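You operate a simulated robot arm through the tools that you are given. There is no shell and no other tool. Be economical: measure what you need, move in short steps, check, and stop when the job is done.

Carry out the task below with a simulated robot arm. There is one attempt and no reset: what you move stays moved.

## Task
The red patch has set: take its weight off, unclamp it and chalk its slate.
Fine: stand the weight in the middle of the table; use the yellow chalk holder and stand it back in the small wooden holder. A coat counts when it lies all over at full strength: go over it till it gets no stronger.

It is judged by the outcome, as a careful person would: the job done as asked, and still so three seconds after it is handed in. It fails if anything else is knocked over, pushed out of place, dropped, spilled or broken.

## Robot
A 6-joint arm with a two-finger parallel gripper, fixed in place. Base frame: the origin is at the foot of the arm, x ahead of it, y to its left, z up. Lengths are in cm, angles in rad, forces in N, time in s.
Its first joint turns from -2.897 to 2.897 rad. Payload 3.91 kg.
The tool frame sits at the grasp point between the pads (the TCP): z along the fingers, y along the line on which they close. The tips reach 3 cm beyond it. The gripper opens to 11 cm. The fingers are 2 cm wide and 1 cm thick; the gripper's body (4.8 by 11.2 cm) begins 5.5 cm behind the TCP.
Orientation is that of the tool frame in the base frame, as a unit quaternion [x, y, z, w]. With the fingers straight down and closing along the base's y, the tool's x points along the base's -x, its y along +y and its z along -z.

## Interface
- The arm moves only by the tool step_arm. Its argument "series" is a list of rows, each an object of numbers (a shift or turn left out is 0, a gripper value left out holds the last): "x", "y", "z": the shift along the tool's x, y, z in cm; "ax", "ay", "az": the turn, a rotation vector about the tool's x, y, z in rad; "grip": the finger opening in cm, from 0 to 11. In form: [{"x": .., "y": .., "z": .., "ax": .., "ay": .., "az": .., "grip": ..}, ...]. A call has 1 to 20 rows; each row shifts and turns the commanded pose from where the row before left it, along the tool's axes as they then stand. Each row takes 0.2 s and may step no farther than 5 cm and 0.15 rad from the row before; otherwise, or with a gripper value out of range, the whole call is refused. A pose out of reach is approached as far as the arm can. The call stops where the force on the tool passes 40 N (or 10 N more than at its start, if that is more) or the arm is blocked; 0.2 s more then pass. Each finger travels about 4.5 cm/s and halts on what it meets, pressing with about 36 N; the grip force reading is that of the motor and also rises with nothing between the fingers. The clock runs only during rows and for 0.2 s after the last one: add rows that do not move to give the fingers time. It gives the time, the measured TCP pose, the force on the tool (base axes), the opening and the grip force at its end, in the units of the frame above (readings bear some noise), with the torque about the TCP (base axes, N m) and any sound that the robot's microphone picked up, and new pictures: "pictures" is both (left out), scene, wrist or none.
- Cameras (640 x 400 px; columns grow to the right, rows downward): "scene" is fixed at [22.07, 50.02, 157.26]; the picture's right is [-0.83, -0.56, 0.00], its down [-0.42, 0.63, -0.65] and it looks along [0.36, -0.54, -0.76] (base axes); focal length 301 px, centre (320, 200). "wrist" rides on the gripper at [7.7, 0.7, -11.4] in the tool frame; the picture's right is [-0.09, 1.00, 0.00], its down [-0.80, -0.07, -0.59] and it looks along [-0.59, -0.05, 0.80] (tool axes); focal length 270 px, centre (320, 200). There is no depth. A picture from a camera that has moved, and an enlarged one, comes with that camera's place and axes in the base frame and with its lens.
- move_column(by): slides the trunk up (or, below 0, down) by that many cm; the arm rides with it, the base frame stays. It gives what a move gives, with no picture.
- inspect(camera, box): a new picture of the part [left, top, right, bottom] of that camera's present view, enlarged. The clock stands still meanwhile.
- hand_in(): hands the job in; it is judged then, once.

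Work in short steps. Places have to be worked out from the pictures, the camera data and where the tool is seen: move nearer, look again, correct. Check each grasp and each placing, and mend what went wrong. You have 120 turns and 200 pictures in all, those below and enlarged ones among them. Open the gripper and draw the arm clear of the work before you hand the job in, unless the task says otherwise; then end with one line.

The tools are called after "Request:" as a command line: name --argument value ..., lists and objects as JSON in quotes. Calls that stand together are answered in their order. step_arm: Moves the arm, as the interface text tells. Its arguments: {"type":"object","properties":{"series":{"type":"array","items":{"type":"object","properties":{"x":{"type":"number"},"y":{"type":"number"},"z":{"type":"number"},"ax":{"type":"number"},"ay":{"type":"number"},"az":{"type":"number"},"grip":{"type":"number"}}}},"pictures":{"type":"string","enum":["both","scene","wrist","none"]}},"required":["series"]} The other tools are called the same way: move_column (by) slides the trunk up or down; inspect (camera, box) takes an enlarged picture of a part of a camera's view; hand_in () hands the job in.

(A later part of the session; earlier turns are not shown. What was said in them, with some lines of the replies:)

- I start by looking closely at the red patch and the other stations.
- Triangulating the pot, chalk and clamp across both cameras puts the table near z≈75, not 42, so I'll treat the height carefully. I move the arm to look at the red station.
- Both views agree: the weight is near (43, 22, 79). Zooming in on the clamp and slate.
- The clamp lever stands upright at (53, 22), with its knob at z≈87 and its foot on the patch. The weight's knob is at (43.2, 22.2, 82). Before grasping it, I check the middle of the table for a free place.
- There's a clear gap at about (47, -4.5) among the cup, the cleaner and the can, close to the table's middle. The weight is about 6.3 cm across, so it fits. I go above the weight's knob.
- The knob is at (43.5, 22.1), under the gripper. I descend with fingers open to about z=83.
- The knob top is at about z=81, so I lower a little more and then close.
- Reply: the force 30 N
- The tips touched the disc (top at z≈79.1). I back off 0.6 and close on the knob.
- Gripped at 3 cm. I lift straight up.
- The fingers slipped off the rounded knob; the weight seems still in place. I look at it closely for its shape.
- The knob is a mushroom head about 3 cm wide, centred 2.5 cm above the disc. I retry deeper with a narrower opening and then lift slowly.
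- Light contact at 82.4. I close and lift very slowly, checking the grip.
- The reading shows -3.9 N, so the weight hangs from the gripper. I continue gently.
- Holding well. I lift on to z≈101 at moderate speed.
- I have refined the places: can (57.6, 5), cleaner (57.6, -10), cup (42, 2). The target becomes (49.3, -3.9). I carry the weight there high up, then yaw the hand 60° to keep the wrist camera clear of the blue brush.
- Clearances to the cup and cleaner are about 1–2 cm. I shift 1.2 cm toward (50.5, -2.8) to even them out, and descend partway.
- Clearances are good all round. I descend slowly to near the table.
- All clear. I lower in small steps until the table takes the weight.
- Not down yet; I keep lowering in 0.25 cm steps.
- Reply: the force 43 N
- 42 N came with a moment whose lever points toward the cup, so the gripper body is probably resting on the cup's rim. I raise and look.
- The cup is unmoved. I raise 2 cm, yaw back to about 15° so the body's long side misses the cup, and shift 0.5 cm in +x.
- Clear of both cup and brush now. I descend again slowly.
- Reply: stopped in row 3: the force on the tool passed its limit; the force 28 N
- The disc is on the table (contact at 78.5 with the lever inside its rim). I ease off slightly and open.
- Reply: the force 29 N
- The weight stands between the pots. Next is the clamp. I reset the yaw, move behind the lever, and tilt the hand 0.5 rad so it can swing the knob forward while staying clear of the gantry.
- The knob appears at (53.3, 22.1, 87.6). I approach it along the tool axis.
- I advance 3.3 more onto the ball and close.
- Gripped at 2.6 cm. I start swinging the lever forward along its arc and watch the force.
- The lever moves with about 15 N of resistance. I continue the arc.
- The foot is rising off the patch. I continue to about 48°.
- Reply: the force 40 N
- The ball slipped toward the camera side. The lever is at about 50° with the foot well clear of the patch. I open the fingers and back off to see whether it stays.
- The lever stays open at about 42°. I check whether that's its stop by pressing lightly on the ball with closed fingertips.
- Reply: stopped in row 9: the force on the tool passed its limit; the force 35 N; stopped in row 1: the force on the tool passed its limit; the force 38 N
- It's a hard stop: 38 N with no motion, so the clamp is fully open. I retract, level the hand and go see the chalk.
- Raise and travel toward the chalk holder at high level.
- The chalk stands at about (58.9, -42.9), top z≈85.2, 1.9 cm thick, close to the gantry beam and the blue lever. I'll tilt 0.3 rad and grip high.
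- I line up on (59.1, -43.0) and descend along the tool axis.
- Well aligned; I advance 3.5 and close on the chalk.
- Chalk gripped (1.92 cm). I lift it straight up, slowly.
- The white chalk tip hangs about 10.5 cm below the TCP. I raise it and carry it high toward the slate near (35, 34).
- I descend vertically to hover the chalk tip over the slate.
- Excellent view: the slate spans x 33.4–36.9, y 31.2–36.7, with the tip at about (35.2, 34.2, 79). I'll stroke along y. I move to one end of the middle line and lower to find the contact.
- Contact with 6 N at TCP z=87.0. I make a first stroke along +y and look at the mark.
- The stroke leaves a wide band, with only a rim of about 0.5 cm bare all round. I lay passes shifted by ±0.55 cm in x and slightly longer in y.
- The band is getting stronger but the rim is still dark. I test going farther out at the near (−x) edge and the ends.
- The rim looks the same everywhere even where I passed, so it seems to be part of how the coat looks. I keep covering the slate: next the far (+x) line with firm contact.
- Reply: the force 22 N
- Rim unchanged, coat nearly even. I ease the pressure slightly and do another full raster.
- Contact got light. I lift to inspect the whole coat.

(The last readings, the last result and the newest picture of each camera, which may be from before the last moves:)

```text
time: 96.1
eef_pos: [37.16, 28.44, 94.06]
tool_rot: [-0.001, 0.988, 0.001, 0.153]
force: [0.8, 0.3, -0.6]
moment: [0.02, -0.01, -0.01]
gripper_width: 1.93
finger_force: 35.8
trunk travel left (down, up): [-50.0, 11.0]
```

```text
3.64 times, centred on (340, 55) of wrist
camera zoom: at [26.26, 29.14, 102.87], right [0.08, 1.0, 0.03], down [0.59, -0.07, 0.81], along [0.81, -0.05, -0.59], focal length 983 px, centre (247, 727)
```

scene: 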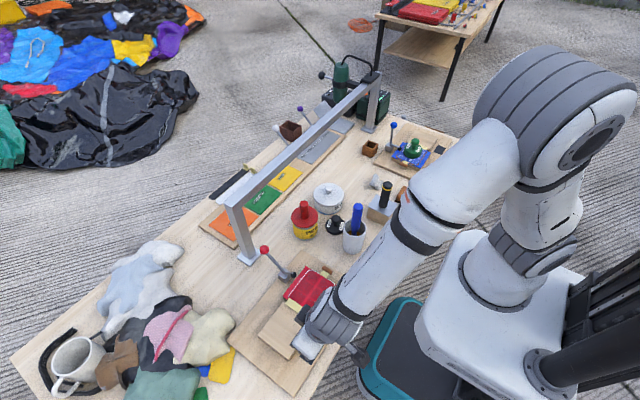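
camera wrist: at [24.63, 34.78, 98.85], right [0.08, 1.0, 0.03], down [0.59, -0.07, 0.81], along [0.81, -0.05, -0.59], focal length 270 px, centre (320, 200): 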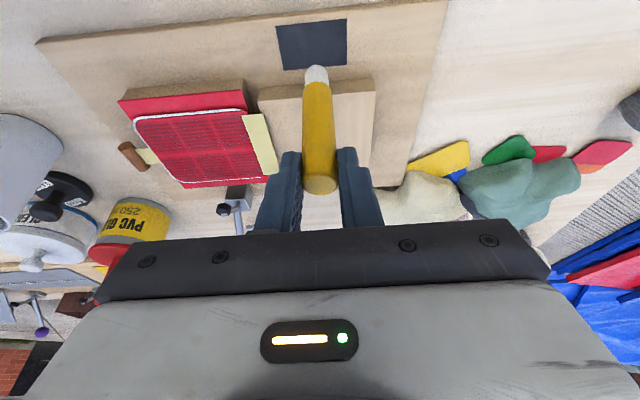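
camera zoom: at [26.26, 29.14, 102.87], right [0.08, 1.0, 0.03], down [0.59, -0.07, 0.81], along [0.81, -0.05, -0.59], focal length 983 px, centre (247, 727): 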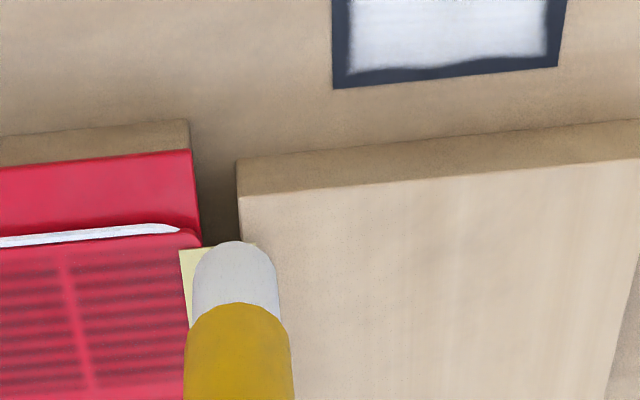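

Request:
step_arm --series '[{"x": 2.4, "z": -0.75, "y": -1.5}, {"x": 2.4, "z": -0.75, "y": -1.5}, {}]' --pictures "none"

Request:
inspect --camera "wrist" --box '[340, 0, 480, 90]'

Request:
inspect --camera "scene" --box '[290, 320, 340, 380]'

```text
time: 96.9
eef_pos: [32.05, 25.52, 94.08]
tool_rot: [-0.001, 0.988, 0.002, 0.152]
force: [0.1, 0.8, -0.4]
moment: [0.04, -0.02, -0.01]
gripper_width: 1.93
finger_force: 36.1
trunk travel left (down, up): [-50.0, 11.0]
```

```text
4.44 times, centred on (410, 45) of wrist
camera zoom: at [21.18, 26.12, 102.77], right [0.08, 1.0, 0.03], down [0.59, -0.07, 0.81], along [0.81, -0.05, -0.59], focal length 1201 px, centre (-80, 889)
```

zoom: 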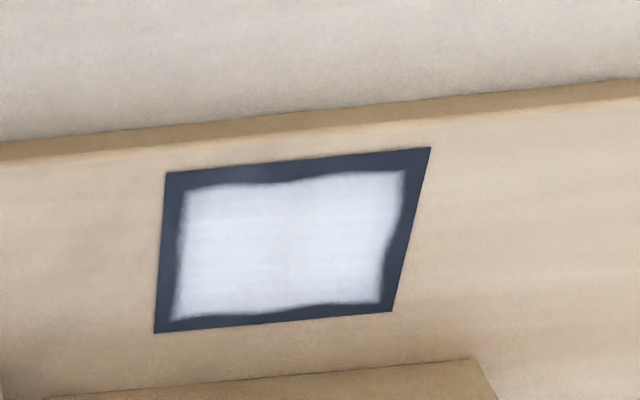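

```text
6.67 times, centred on (315, 350) of scene
camera zoom: at [22.07, 50.02, 157.26], right [-0.83, -0.56, 0.0], down [-0.42, 0.63, -0.65], along [0.36, -0.54, -0.76], focal length 2006 px, centre (353, -800)
```

zoom: 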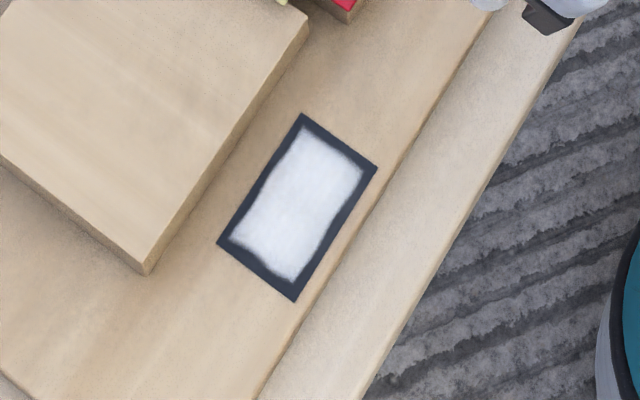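

The coat is nearly even and white. I do another complete raster in firm contact along three lines (far, middle, near) and then compare.

Request:
step_arm --series '[{"x": -0.69, "y": 2.06, "z": 2.35}, {"x": -0.69, "y": 2.06, "z": 2.35}, {"x": -0.69, "y": 2.06, "z": 2.35}, {"x": 0.2, "z": 0.67}, {"x": 0.2, "z": 0.67}, {}]' --pictures "none"

Request:
step_arm --series '[{"x": 0.03, "z": 0.1}, {}]' --pictures "none"

```text
time: 98.3
eef_pos: [36.22, 31.69, 86.59]
tool_rot: [-0.001, 0.988, 0.003, 0.154]
force: [0.5, 0.1, 15.7]
moment: [0.03, -0.16, 0.0]
gripper_width: 1.94
finger_force: 36.6
trunk travel left (down, up): [-50.0, 11.0]
```

```text
time: 98.9
eef_pos: [36.14, 31.61, 86.63]
tool_rot: [-0.001, 0.988, 0.001, 0.153]
force: [2.2, 1.2, 26.5]
moment: [0.07, -0.34, 0.03]
gripper_width: 1.96
finger_force: 36.0
trunk travel left (down, up): [-50.0, 11.0]
```

Contact is firm; I ease 0.12 cm and run the three lines.

Request:
step_arm --series '[{"x": -0.035, "z": -0.115}, {"y": 0.6}, {"y": 0.7}, {"y": 0.7}, {"y": 0.7}, {"y": 0.7}, {"y": 0.7}, {"y": 0.5}, {}]' --pictures "none"

Request:
step_arm --series '[{"x": 0.35, "z": -0.11}, {"x": 0.35, "z": -0.11}, {"x": 0.35, "z": -0.11}, {"y": -0.6}, {"y": -0.7}, {"y": -0.7}, {"y": -0.7}, {"y": -0.7}, {"y": -0.7}, {"y": -0.5}, {}]' --pictures "none"

```text
time: 100.9
eef_pos: [36.32, 36.23, 86.6]
tool_rot: [0.0, 0.988, 0.001, 0.152]
force: [-0.2, -1.2, 2.9]
moment: [-0.1, 0.09, -0.02]
gripper_width: 1.95
finger_force: 35.9
trunk travel left (down, up): [-50.0, 11.0]
```

```text
time: 103.3
eef_pos: [35.16, 31.7, 86.6]
tool_rot: [0.0, 0.988, 0.0, 0.152]
force: [-0.1, 0.9, -0.2]
moment: [0.03, 0.02, 0.04]
gripper_width: 1.95
finger_force: 36.1
trunk travel left (down, up): [-50.0, 11.0]
```

Contact faded; I lower 0.1 and redo the middle line, then the near line.

Request:
step_arm --series '[{"x": 0.03, "z": 0.1}, {"y": 0.6}, {"y": 0.7}, {"y": 0.7}, {"y": 0.7}, {"y": 0.7}, {"y": 0.7}, {"y": 0.5}, {}]' --pictures "none"

Request:
step_arm --series '[{"x": 0.4, "z": -0.08}, {"x": 0.4, "z": -0.08}, {"x": 0.3, "z": -0.06}, {"y": -0.6}, {"y": -0.7}, {"y": -0.7}, {"y": -0.7}, {"y": -0.7}, {"y": -0.7}, {"y": -0.5}, {}]' --pictures "none"

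Request:
inspect --camera "wrist" --box '[240, 0, 400, 110]'

```text
time: 105.3
eef_pos: [35.14, 36.13, 86.64]
tool_rot: [-0.001, 0.988, 0.0, 0.152]
force: [0.3, -3.1, 11.7]
moment: [-0.36, -0.12, 0.03]
gripper_width: 1.94
finger_force: 36.2
trunk travel left (down, up): [-50.0, 11.0]
```

```text
time: 107.7
eef_pos: [33.79, 31.55, 86.48]
tool_rot: [-0.001, 0.988, 0.0, 0.153]
force: [0.0, 8.3, 23.9]
moment: [1.01, -0.14, 0.0]
gripper_width: 2.0
finger_force: 36.2
trunk travel left (down, up): [-50.0, 11.0]
```

```text
3.64 times, centred on (320, 55) of wrist
camera zoom: at [23.03, 32.27, 95.14], right [0.08, 1.0, 0.03], down [0.58, -0.07, 0.81], along [0.81, -0.05, -0.59], focal length 983 px, centre (320, 727)
```

zoom: 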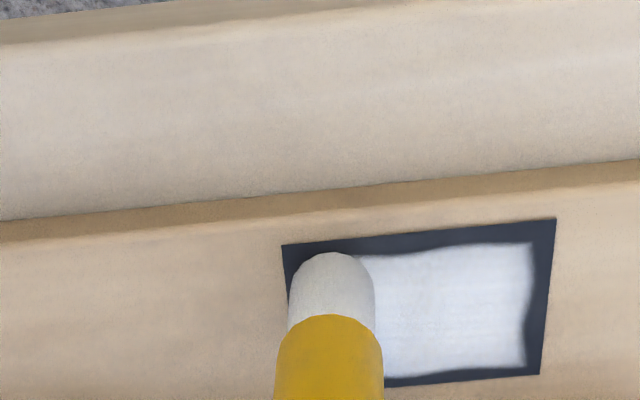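

Firm contact right at the near rim left the border dark, so the border is not chalkable. I lift and compare the coat's strength with before.

Request:
step_arm --series '[{"x": -0.6, "z": -1.9}, {"x": -0.6, "z": -2.5, "y": -2}, {"x": 1, "z": -3, "y": -2.5}, {"x": 1, "y": -1.5}, {}]' --pictures "none"

Request:
inspect --camera "scene" --box '[290, 320, 340, 380]'

Request:
inspect --camera "wrist" --box '[340, 0, 480, 90]'

```text
time: 108.9
eef_pos: [31.08, 25.59, 93.24]
tool_rot: [-0.001, 0.988, 0.001, 0.153]
force: [0.1, 0.5, -0.3]
moment: [0.02, 0.0, -0.01]
gripper_width: 1.95
finger_force: 36.0
trunk travel left (down, up): [-50.0, 11.0]
```

```text
6.67 times, centred on (315, 350) of scene
camera zoom: at [22.07, 50.02, 157.26], right [-0.83, -0.56, 0.0], down [-0.42, 0.63, -0.65], along [0.36, -0.54, -0.76], focal length 2006 px, centre (353, -800)
```

zoom: 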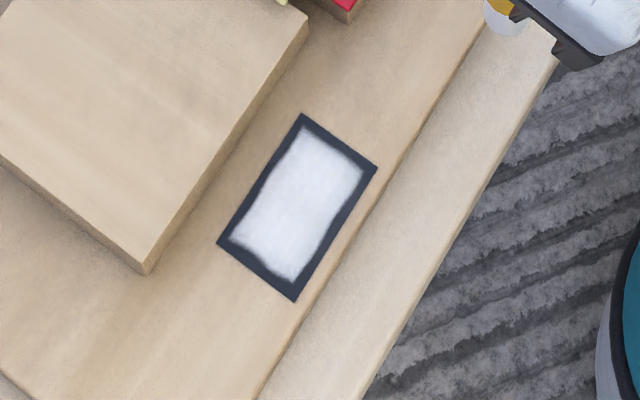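

```text
4.44 times, centred on (410, 45) of wrist
camera zoom: at [20.07, 26.23, 101.89], right [0.08, 1.0, 0.03], down [0.59, -0.07, 0.81], along [0.81, -0.05, -0.59], focal length 1201 px, centre (-80, 889)
```

zoom: 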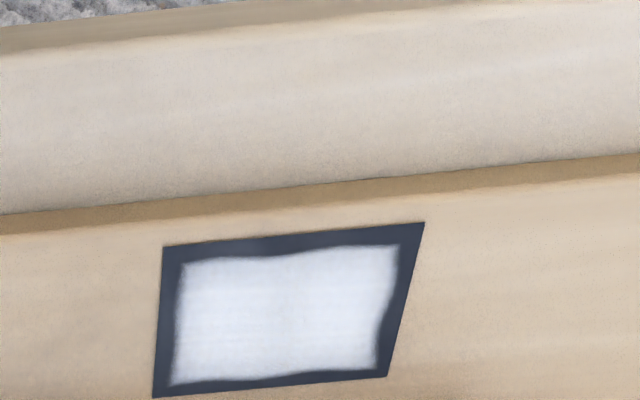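

The coat looks identical to before, so it is at full strength. I check how the chalk sits in the grip before returning it.

Request:
step_arm --series '[{"x": -0.6, "z": -4}, {"x": -2, "z": -4}, {"z": -4}, {"z": -4}, {}]' --pictures "both"

Request:
inspect --camera "wrist" --box '[240, 40, 400, 230]'

```text
time: 110.1
eef_pos: [28.66, 25.73, 109.34]
tool_rot: [0.0, 0.988, 0.001, 0.152]
force: [1.3, -0.5, -0.7]
moment: [-0.01, 0.01, -0.03]
gripper_width: 1.97
finger_force: 36.4
trunk travel left (down, up): [-50.0, 11.0]
camera wrist: at [17.69, 26.25, 118.03], right [0.08, 1.0, 0.03], down [0.59, -0.07, 0.81], along [0.81, -0.05, -0.59], focal length 270 px, centre (320, 200)
```

scene: 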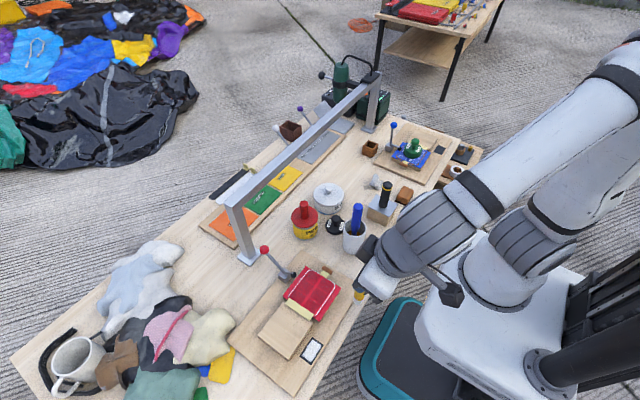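
wrist: 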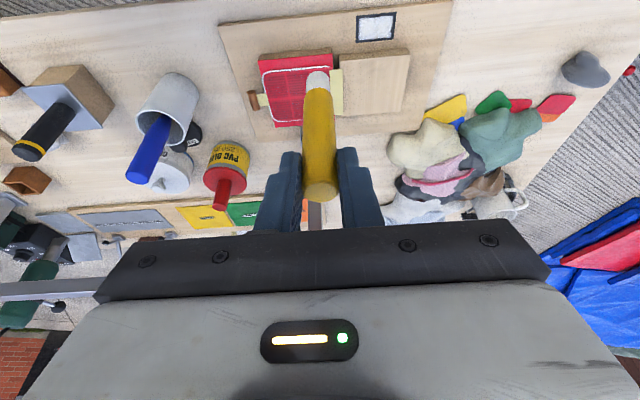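

```text
2.11 times, centred on (320, 135) of wrist
camera zoom: at [17.69, 26.25, 118.03], right [0.08, 1.0, 0.03], down [0.59, -0.07, 0.81], along [0.81, -0.05, -0.59], focal length 569 px, centre (320, 337)
```

zoom: 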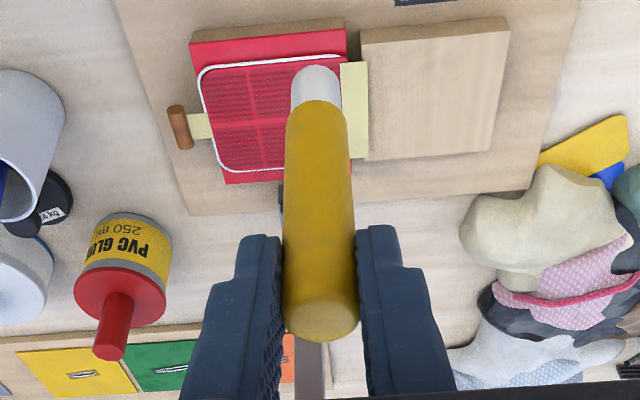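

The chalk is still upright, just about 0.5 cm deeper in the grip. I carry it back high over the table.

Request:
step_arm --series '[{"y": -2}, {"x": -1.05, "y": -4.2, "z": 0.33}, {"x": -1.05, "y": -4.2, "z": 0.33}, {"x": -1.05, "y": -4.2, "z": 0.33}, {"x": -1.05, "y": -4.2, "z": 0.33}, {"x": -1.05, "y": -4.2, "z": 0.33}, {"x": -1.05, "y": -4.2, "z": 0.33}, {"x": -1.05, "y": -4.2, "z": 0.33}, {"x": -1.05, "y": -4.2, "z": 0.33}, {"x": -1.05, "y": -4.2, "z": 0.33}, {"x": -1.05, "y": -4.2, "z": 0.33}, {"x": -1.05, "y": -4.2, "z": 0.33}, {"x": -1.05, "y": -4.2, "z": 0.33}, {"x": -1.05, "y": -4.2, "z": 0.33}, {"x": -1.05, "y": -4.2, "z": 0.33}, {"x": -1.05, "y": -4.2, "z": 0.33}, {"y": -3.5}, {}]' --pictures "wrist"

```text
time: 113.9
eef_pos: [45.21, -42.92, 109.03]
tool_rot: [-0.001, 0.988, 0.0, 0.152]
force: [-0.7, 0.5, -0.8]
moment: [0.0, -0.01, 0.01]
gripper_width: 1.96
finger_force: 36.5
trunk travel left (down, up): [-50.0, 11.0]
camera wrist: at [34.36, -42.2, 117.87], right [0.08, 1.0, 0.03], down [0.59, -0.07, 0.81], along [0.81, -0.05, -0.59], focal length 270 px, centre (320, 200)
```

wrist: 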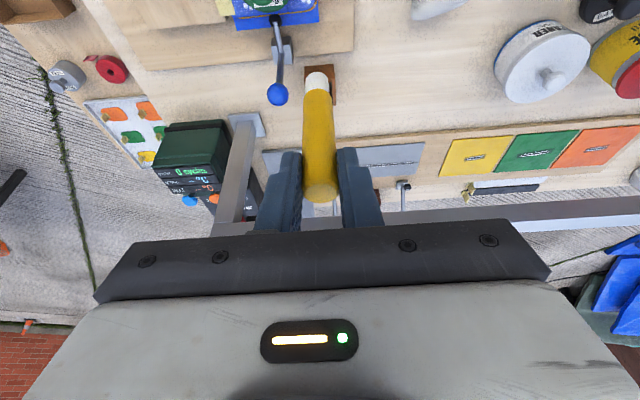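

I descend to a hover above the holder.

Request:
step_arm --series '[{"x": -1.78, "z": 3.6}, {"x": -1.78, "z": 3.6}, {"x": -1.78, "z": 3.6}, {"x": -1.78, "z": 3.6}, {"x": -1.6, "z": 3.3}, {}]' --pictures "wrist"

Request:
inspect --camera "wrist" --box '[250, 0, 390, 110]'

Request:
inspect --camera "scene" --box '[340, 80, 420, 160]'

```text
time: 115.3
eef_pos: [59.01, -42.78, 94.88]
tool_rot: [-0.001, 0.988, 0.0, 0.152]
force: [0.9, -0.1, 0.2]
moment: [0.03, 0.02, 0.02]
gripper_width: 1.91
finger_force: 36.1
trunk travel left (down, up): [-50.0, 11.0]
camera wrist: at [48.12, -42.07, 103.64], right [0.08, 1.0, 0.03], down [0.58, -0.07, 0.81], along [0.81, -0.05, -0.59], focal length 270 px, centre (320, 200)
```

wrist: 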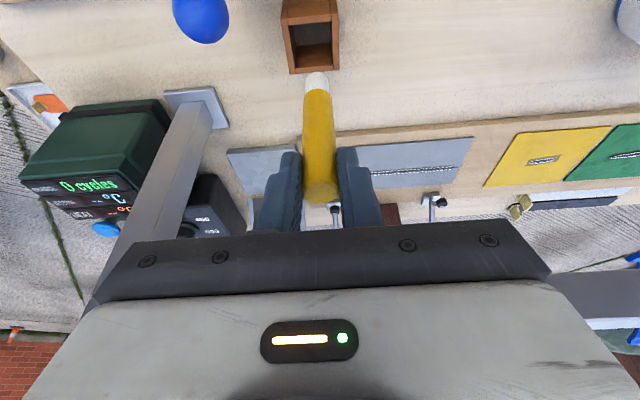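

```text
3.64 times, centred on (320, 55) of wrist
camera zoom: at [48.12, -42.07, 103.64], right [0.08, 1.0, 0.03], down [0.58, -0.07, 0.81], along [0.81, -0.05, -0.59], focal length 983 px, centre (320, 727)
```

zoom: 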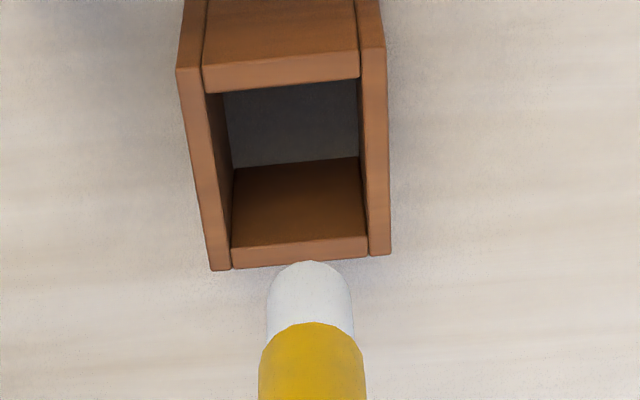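

```text
5.00 times, centred on (380, 120) of scene
camera zoom: at [22.07, 50.02, 157.26], right [-0.83, -0.56, 0.0], down [-0.42, 0.63, -0.65], along [0.36, -0.54, -0.76], focal length 1504 px, centre (20, 600)
```

zoom: 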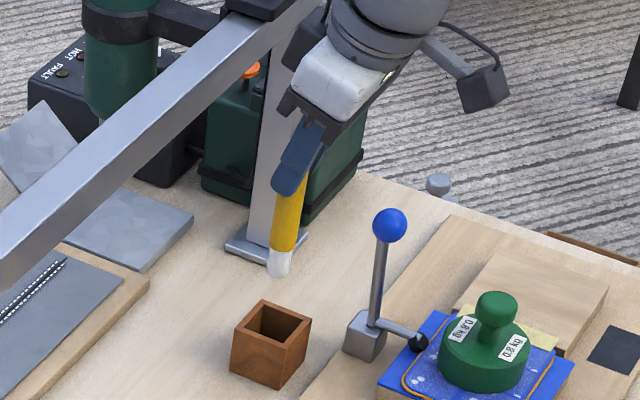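

The holder's opening is centred on (59.3, -43.0) and the tip is about 0.4 cm off. I correct and lower to just above the rim.

Request:
step_arm --series '[{"x": -0.33, "y": -0.36, "z": 0.1}, {"x": 0.6, "z": 1.9}, {"x": 0.6, "z": 1.9}, {"x": 0.15, "z": 0.48}, {}]' --pictures "none"

Request:
inspect --camera "wrist" --box '[250, 0, 390, 110]'

Request:
inspect --camera "scene" --box '[340, 110, 400, 160]'

```text
time: 116.5
eef_pos: [59.26, -43.1, 90.44]
tool_rot: [-0.001, 0.988, 0.001, 0.152]
force: [-0.8, 0.4, 0.2]
moment: [0.0, 0.01, -0.01]
gripper_width: 1.94
finger_force: 36.5
trunk travel left (down, up): [-50.0, 11.0]
```

```text
3.64 times, centred on (320, 55) of wrist
camera zoom: at [48.41, -42.52, 99.1], right [0.08, 1.0, 0.03], down [0.59, -0.07, 0.81], along [0.81, -0.05, -0.59], focal length 983 px, centre (320, 727)
```

zoom: 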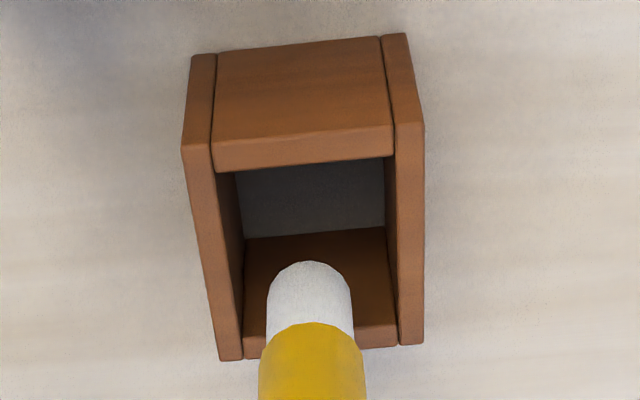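

```text
8.00 times, centred on (370, 135) of scene
camera zoom: at [22.07, 50.02, 157.26], right [-0.83, -0.56, 0.0], down [-0.42, 0.63, -0.65], along [0.36, -0.54, -0.76], focal length 2407 px, centre (-80, 720)
```

zoom: 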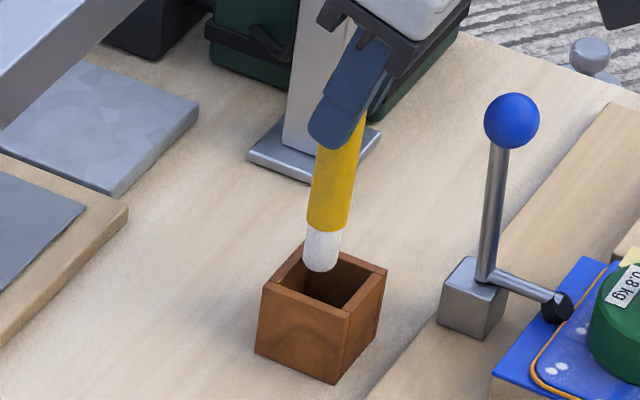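

Aligned in both views. I lower into the holder.

Request:
step_arm --series '[{"x": 0.3, "z": 0.95}, {"x": 0.3, "z": 0.95}, {"x": 0.15, "z": 0.48}, {}]' --pictures "none"

Request:
inspect --camera "wrist" --box '[250, 0, 390, 110]'

```text
time: 117.5
eef_pos: [59.3, -43.28, 87.98]
tool_rot: [-0.001, 0.988, 0.001, 0.152]
force: [0.4, 0.2, 0.4]
moment: [-0.03, 0.01, 0.03]
gripper_width: 1.95
finger_force: 36.1
trunk travel left (down, up): [-50.0, 11.0]
```

```text
3.64 times, centred on (320, 55) of wrist
camera zoom: at [48.38, -42.57, 96.6], right [0.08, 1.0, 0.03], down [0.59, -0.07, 0.81], along [0.81, -0.05, -0.59], focal length 983 px, centre (320, 727)
```

zoom: 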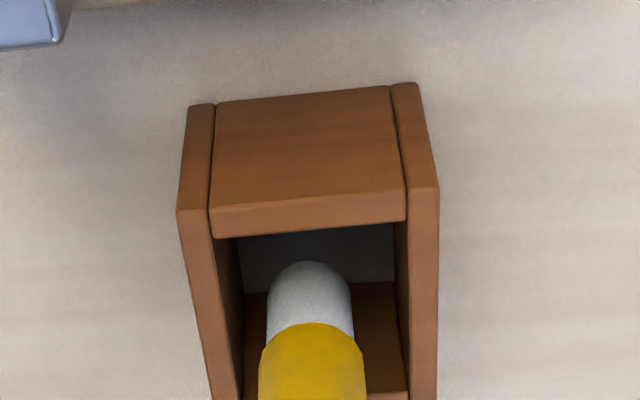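

The tip is inside. I continue down with a slight +y centring.

Request:
step_arm --series '[{"x": 0.3, "y": 0.15, "z": 0.95}, {"x": 0.3, "z": 0.95}, {"x": 0.24, "z": 0.76}, {}]' --pictures "none"

Request:
step_arm --series '[{"x": 0.09, "z": 0.29}, {"x": 0.09, "z": 0.29}, {}]' --pictures "wrist"

```text
time: 118.5
eef_pos: [59.24, -43.14, 85.27]
tool_rot: [-0.002, 0.988, 0.001, 0.153]
force: [0.5, 0.6, 8.5]
moment: [0.08, -0.03, 0.03]
gripper_width: 1.94
finger_force: 35.9
trunk travel left (down, up): [-50.0, 11.0]
```

```text
time: 119.3
eef_pos: [59.2, -43.12, 84.84]
tool_rot: [-0.001, 0.988, -0.002, 0.154]
force: [0.5, -0.9, 27.8]
moment: [0.0, -0.21, 0.01]
gripper_width: 1.94
finger_force: 36.6
trunk travel left (down, up): [-50.0, 11.0]
camera wrist: at [48.25, -42.32, 93.51], right [0.08, 1.0, 0.02], down [0.58, -0.07, 0.81], along [0.81, -0.05, -0.59], focal length 270 px, centre (320, 200)
```

wrist: 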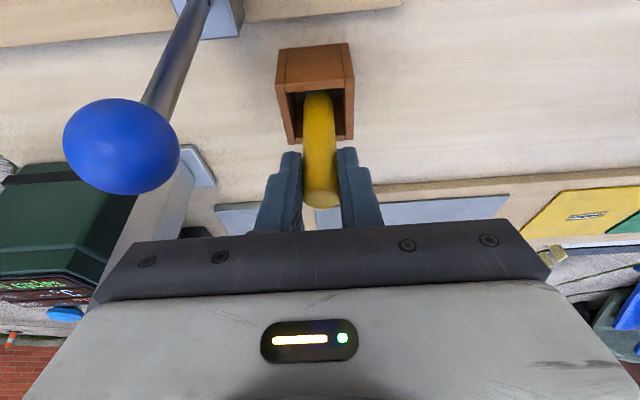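

Contact is felt. I check in the scene view that it is standing on the floor of the holder.

Request:
inspect --camera "scene" --box '[340, 110, 400, 160]'

Request:
inspect --camera "wrist" --box '[250, 30, 390, 220]'

```text
8.00 times, centred on (370, 135) of scene
camera zoom: at [22.07, 50.02, 157.26], right [-0.83, -0.56, 0.0], down [-0.42, 0.63, -0.65], along [0.36, -0.54, -0.76], focal length 2407 px, centre (-80, 720)
```

zoom: 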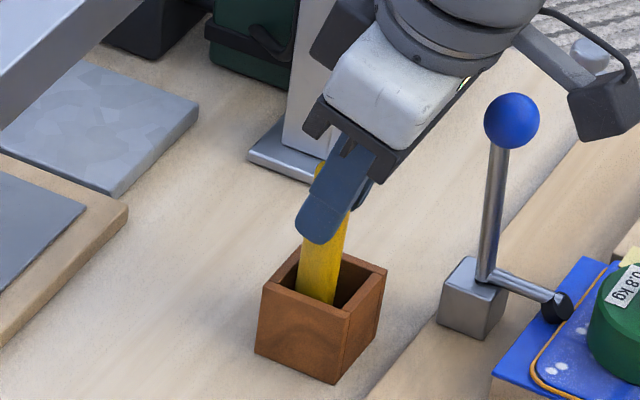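

```text
2.11 times, centred on (320, 125) of wrist
camera zoom: at [48.25, -42.32, 93.51], right [0.08, 1.0, 0.02], down [0.58, -0.07, 0.81], along [0.81, -0.05, -0.59], focal length 569 px, centre (320, 358)
```

zoom: 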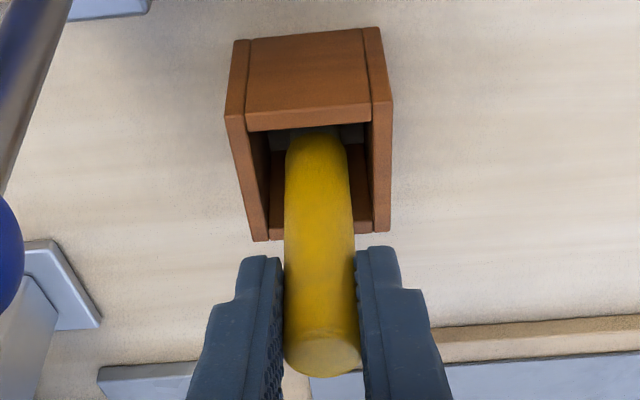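

It stands inside as before. I ease off, open and withdraw along the tool axis.

Request:
step_arm --series '[{"x": -0.05, "z": -0.15}, {"grip": 3.6}, {}, {}, {}]' --pictures "wrist"

```text
time: 120.5
eef_pos: [59.24, -43.02, 84.78]
tool_rot: [-0.001, 0.988, 0.0, 0.152]
force: [0.1, 0.4, 1.4]
moment: [0.0, 0.01, -0.04]
gripper_width: 3.59
finger_force: 0.0
trunk travel left (down, up): [-50.0, 11.0]
camera wrist: at [48.42, -42.4, 93.39], right [0.08, 1.0, 0.03], down [0.59, -0.07, 0.81], along [0.81, -0.05, -0.59], focal length 270 px, centre (320, 200)
```

wrist: 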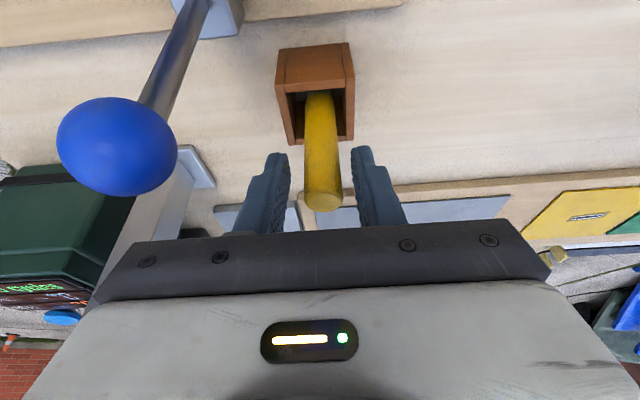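

Standing. I withdraw.

Request:
step_arm --series '[{"z": -1}, {"z": -2}, {"z": -3}, {"z": -4}, {"z": -4}, {"x": 3, "z": -3}, {"x": 4, "z": -2}, {"x": 4, "z": -2}, {"ay": 0.15}, {"ay": 0.15}, {}]' --pictures "both"

Request:
inspect --camera "scene" --box '[340, 110, 420, 170]'

Request:
inspect --camera "scene" --box '[220, 170, 420, 380]'

```text
time: 122.9
eef_pos: [42.37, -43.07, 101.45]
tool_rot: [-0.001, 1.0, 0.001, 0.003]
force: [-0.1, 0.0, -0.3]
moment: [0.01, 0.01, 0.01]
gripper_width: 3.6
finger_force: 0.0
trunk travel left (down, up): [-50.0, 11.0]
camera wrist: at [34.62, -42.39, 112.99], right [0.09, 1.0, 0.0], down [0.8, -0.07, 0.6], along [0.6, -0.05, -0.8], focal length 270 px, centre (320, 200)
```

scene: 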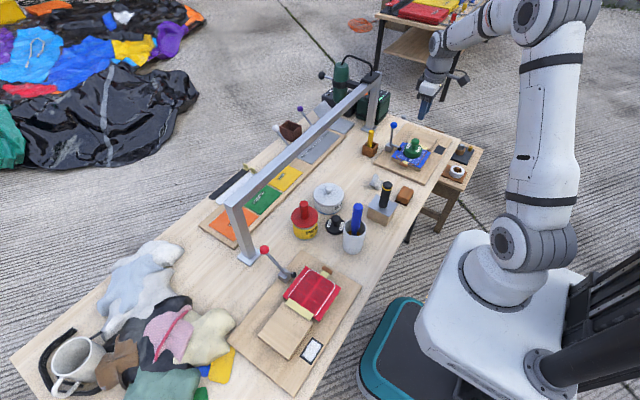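
wrist: 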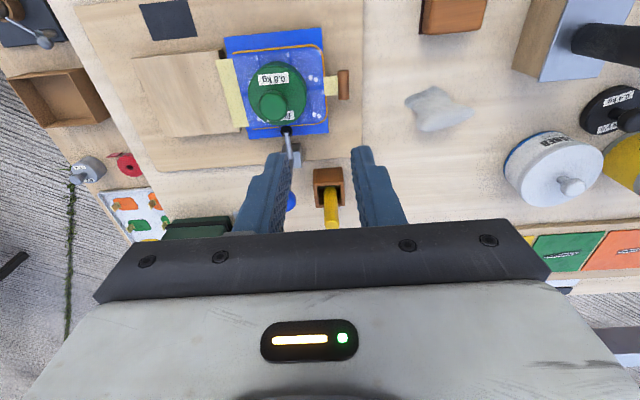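

```text
6.67 times, centred on (380, 140) of scene
camera zoom: at [22.07, 50.02, 157.26], right [-0.83, -0.56, 0.0], down [-0.42, 0.63, -0.65], along [0.36, -0.54, -0.76], focal length 2006 px, centre (-80, 600)
```

zoom: 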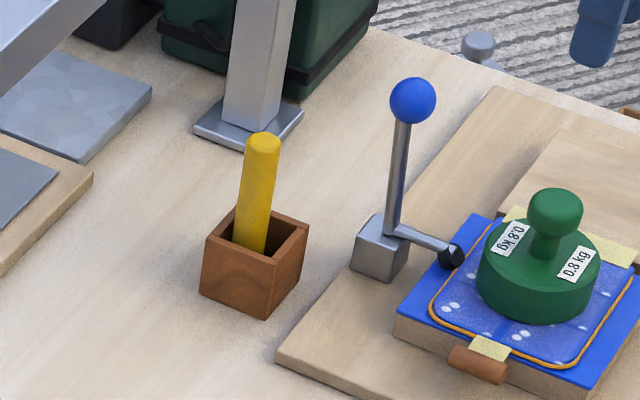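

```text
1.90 times, centred on (320, 275) of scene
camera zoom: at [22.07, 50.02, 157.26], right [-0.83, -0.56, 0.0], down [-0.42, 0.63, -0.65], along [0.36, -0.54, -0.76], focal length 573 px, centre (320, 57)
```

zoom: 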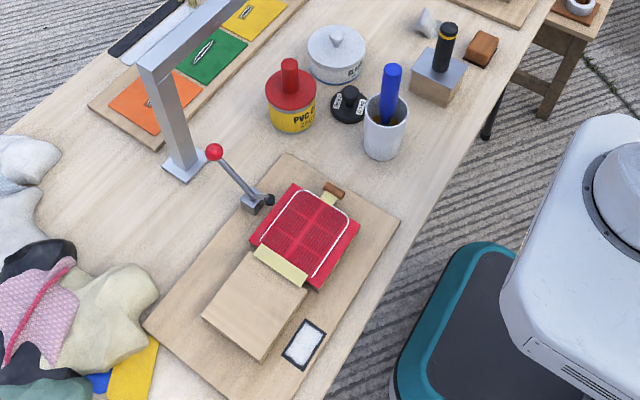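

Everything is in place: the chalk stands in its holder, the clamp is open, the slate is chalked and the weight stands mid-table. I raise the arm with the gripper open.

Request:
step_arm --series '[{"z": -4, "grip": 10}, {"z": -4}, {}, {}, {}]' --pictures "scene"

```text
time: 124.1
eef_pos: [42.36, -43.07, 109.51]
tool_rot: [-0.001, 1.0, 0.001, 0.003]
force: [0.2, -0.3, 0.0]
moment: [-0.03, -0.03, -0.03]
gripper_width: 10.01
finger_force: 0.1
trunk travel left (down, up): [-50.0, 11.0]
```

scene: 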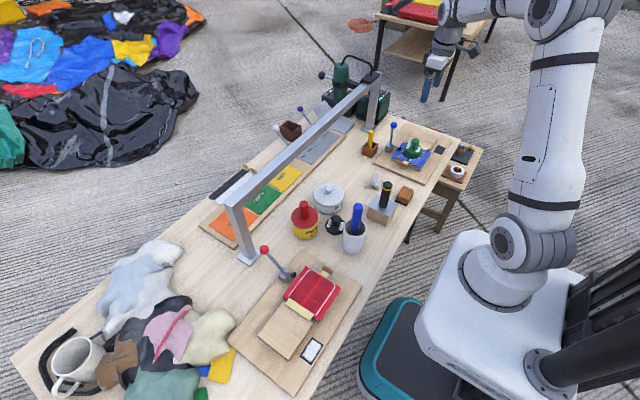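

The arm is clear and the scene is stable; I hand the job in.

Request:
hand_in

```text
The job is handed in.
```

The red patch is done: its weight stands in the gap nearest the middle of the table (the glue can takes the exact centre), its clamp is open to the stop, its slate is chalked until extra passes made it no stronger (a thin dark border never took chalk), and the yellow chalk holder is back in the small wooden holder.
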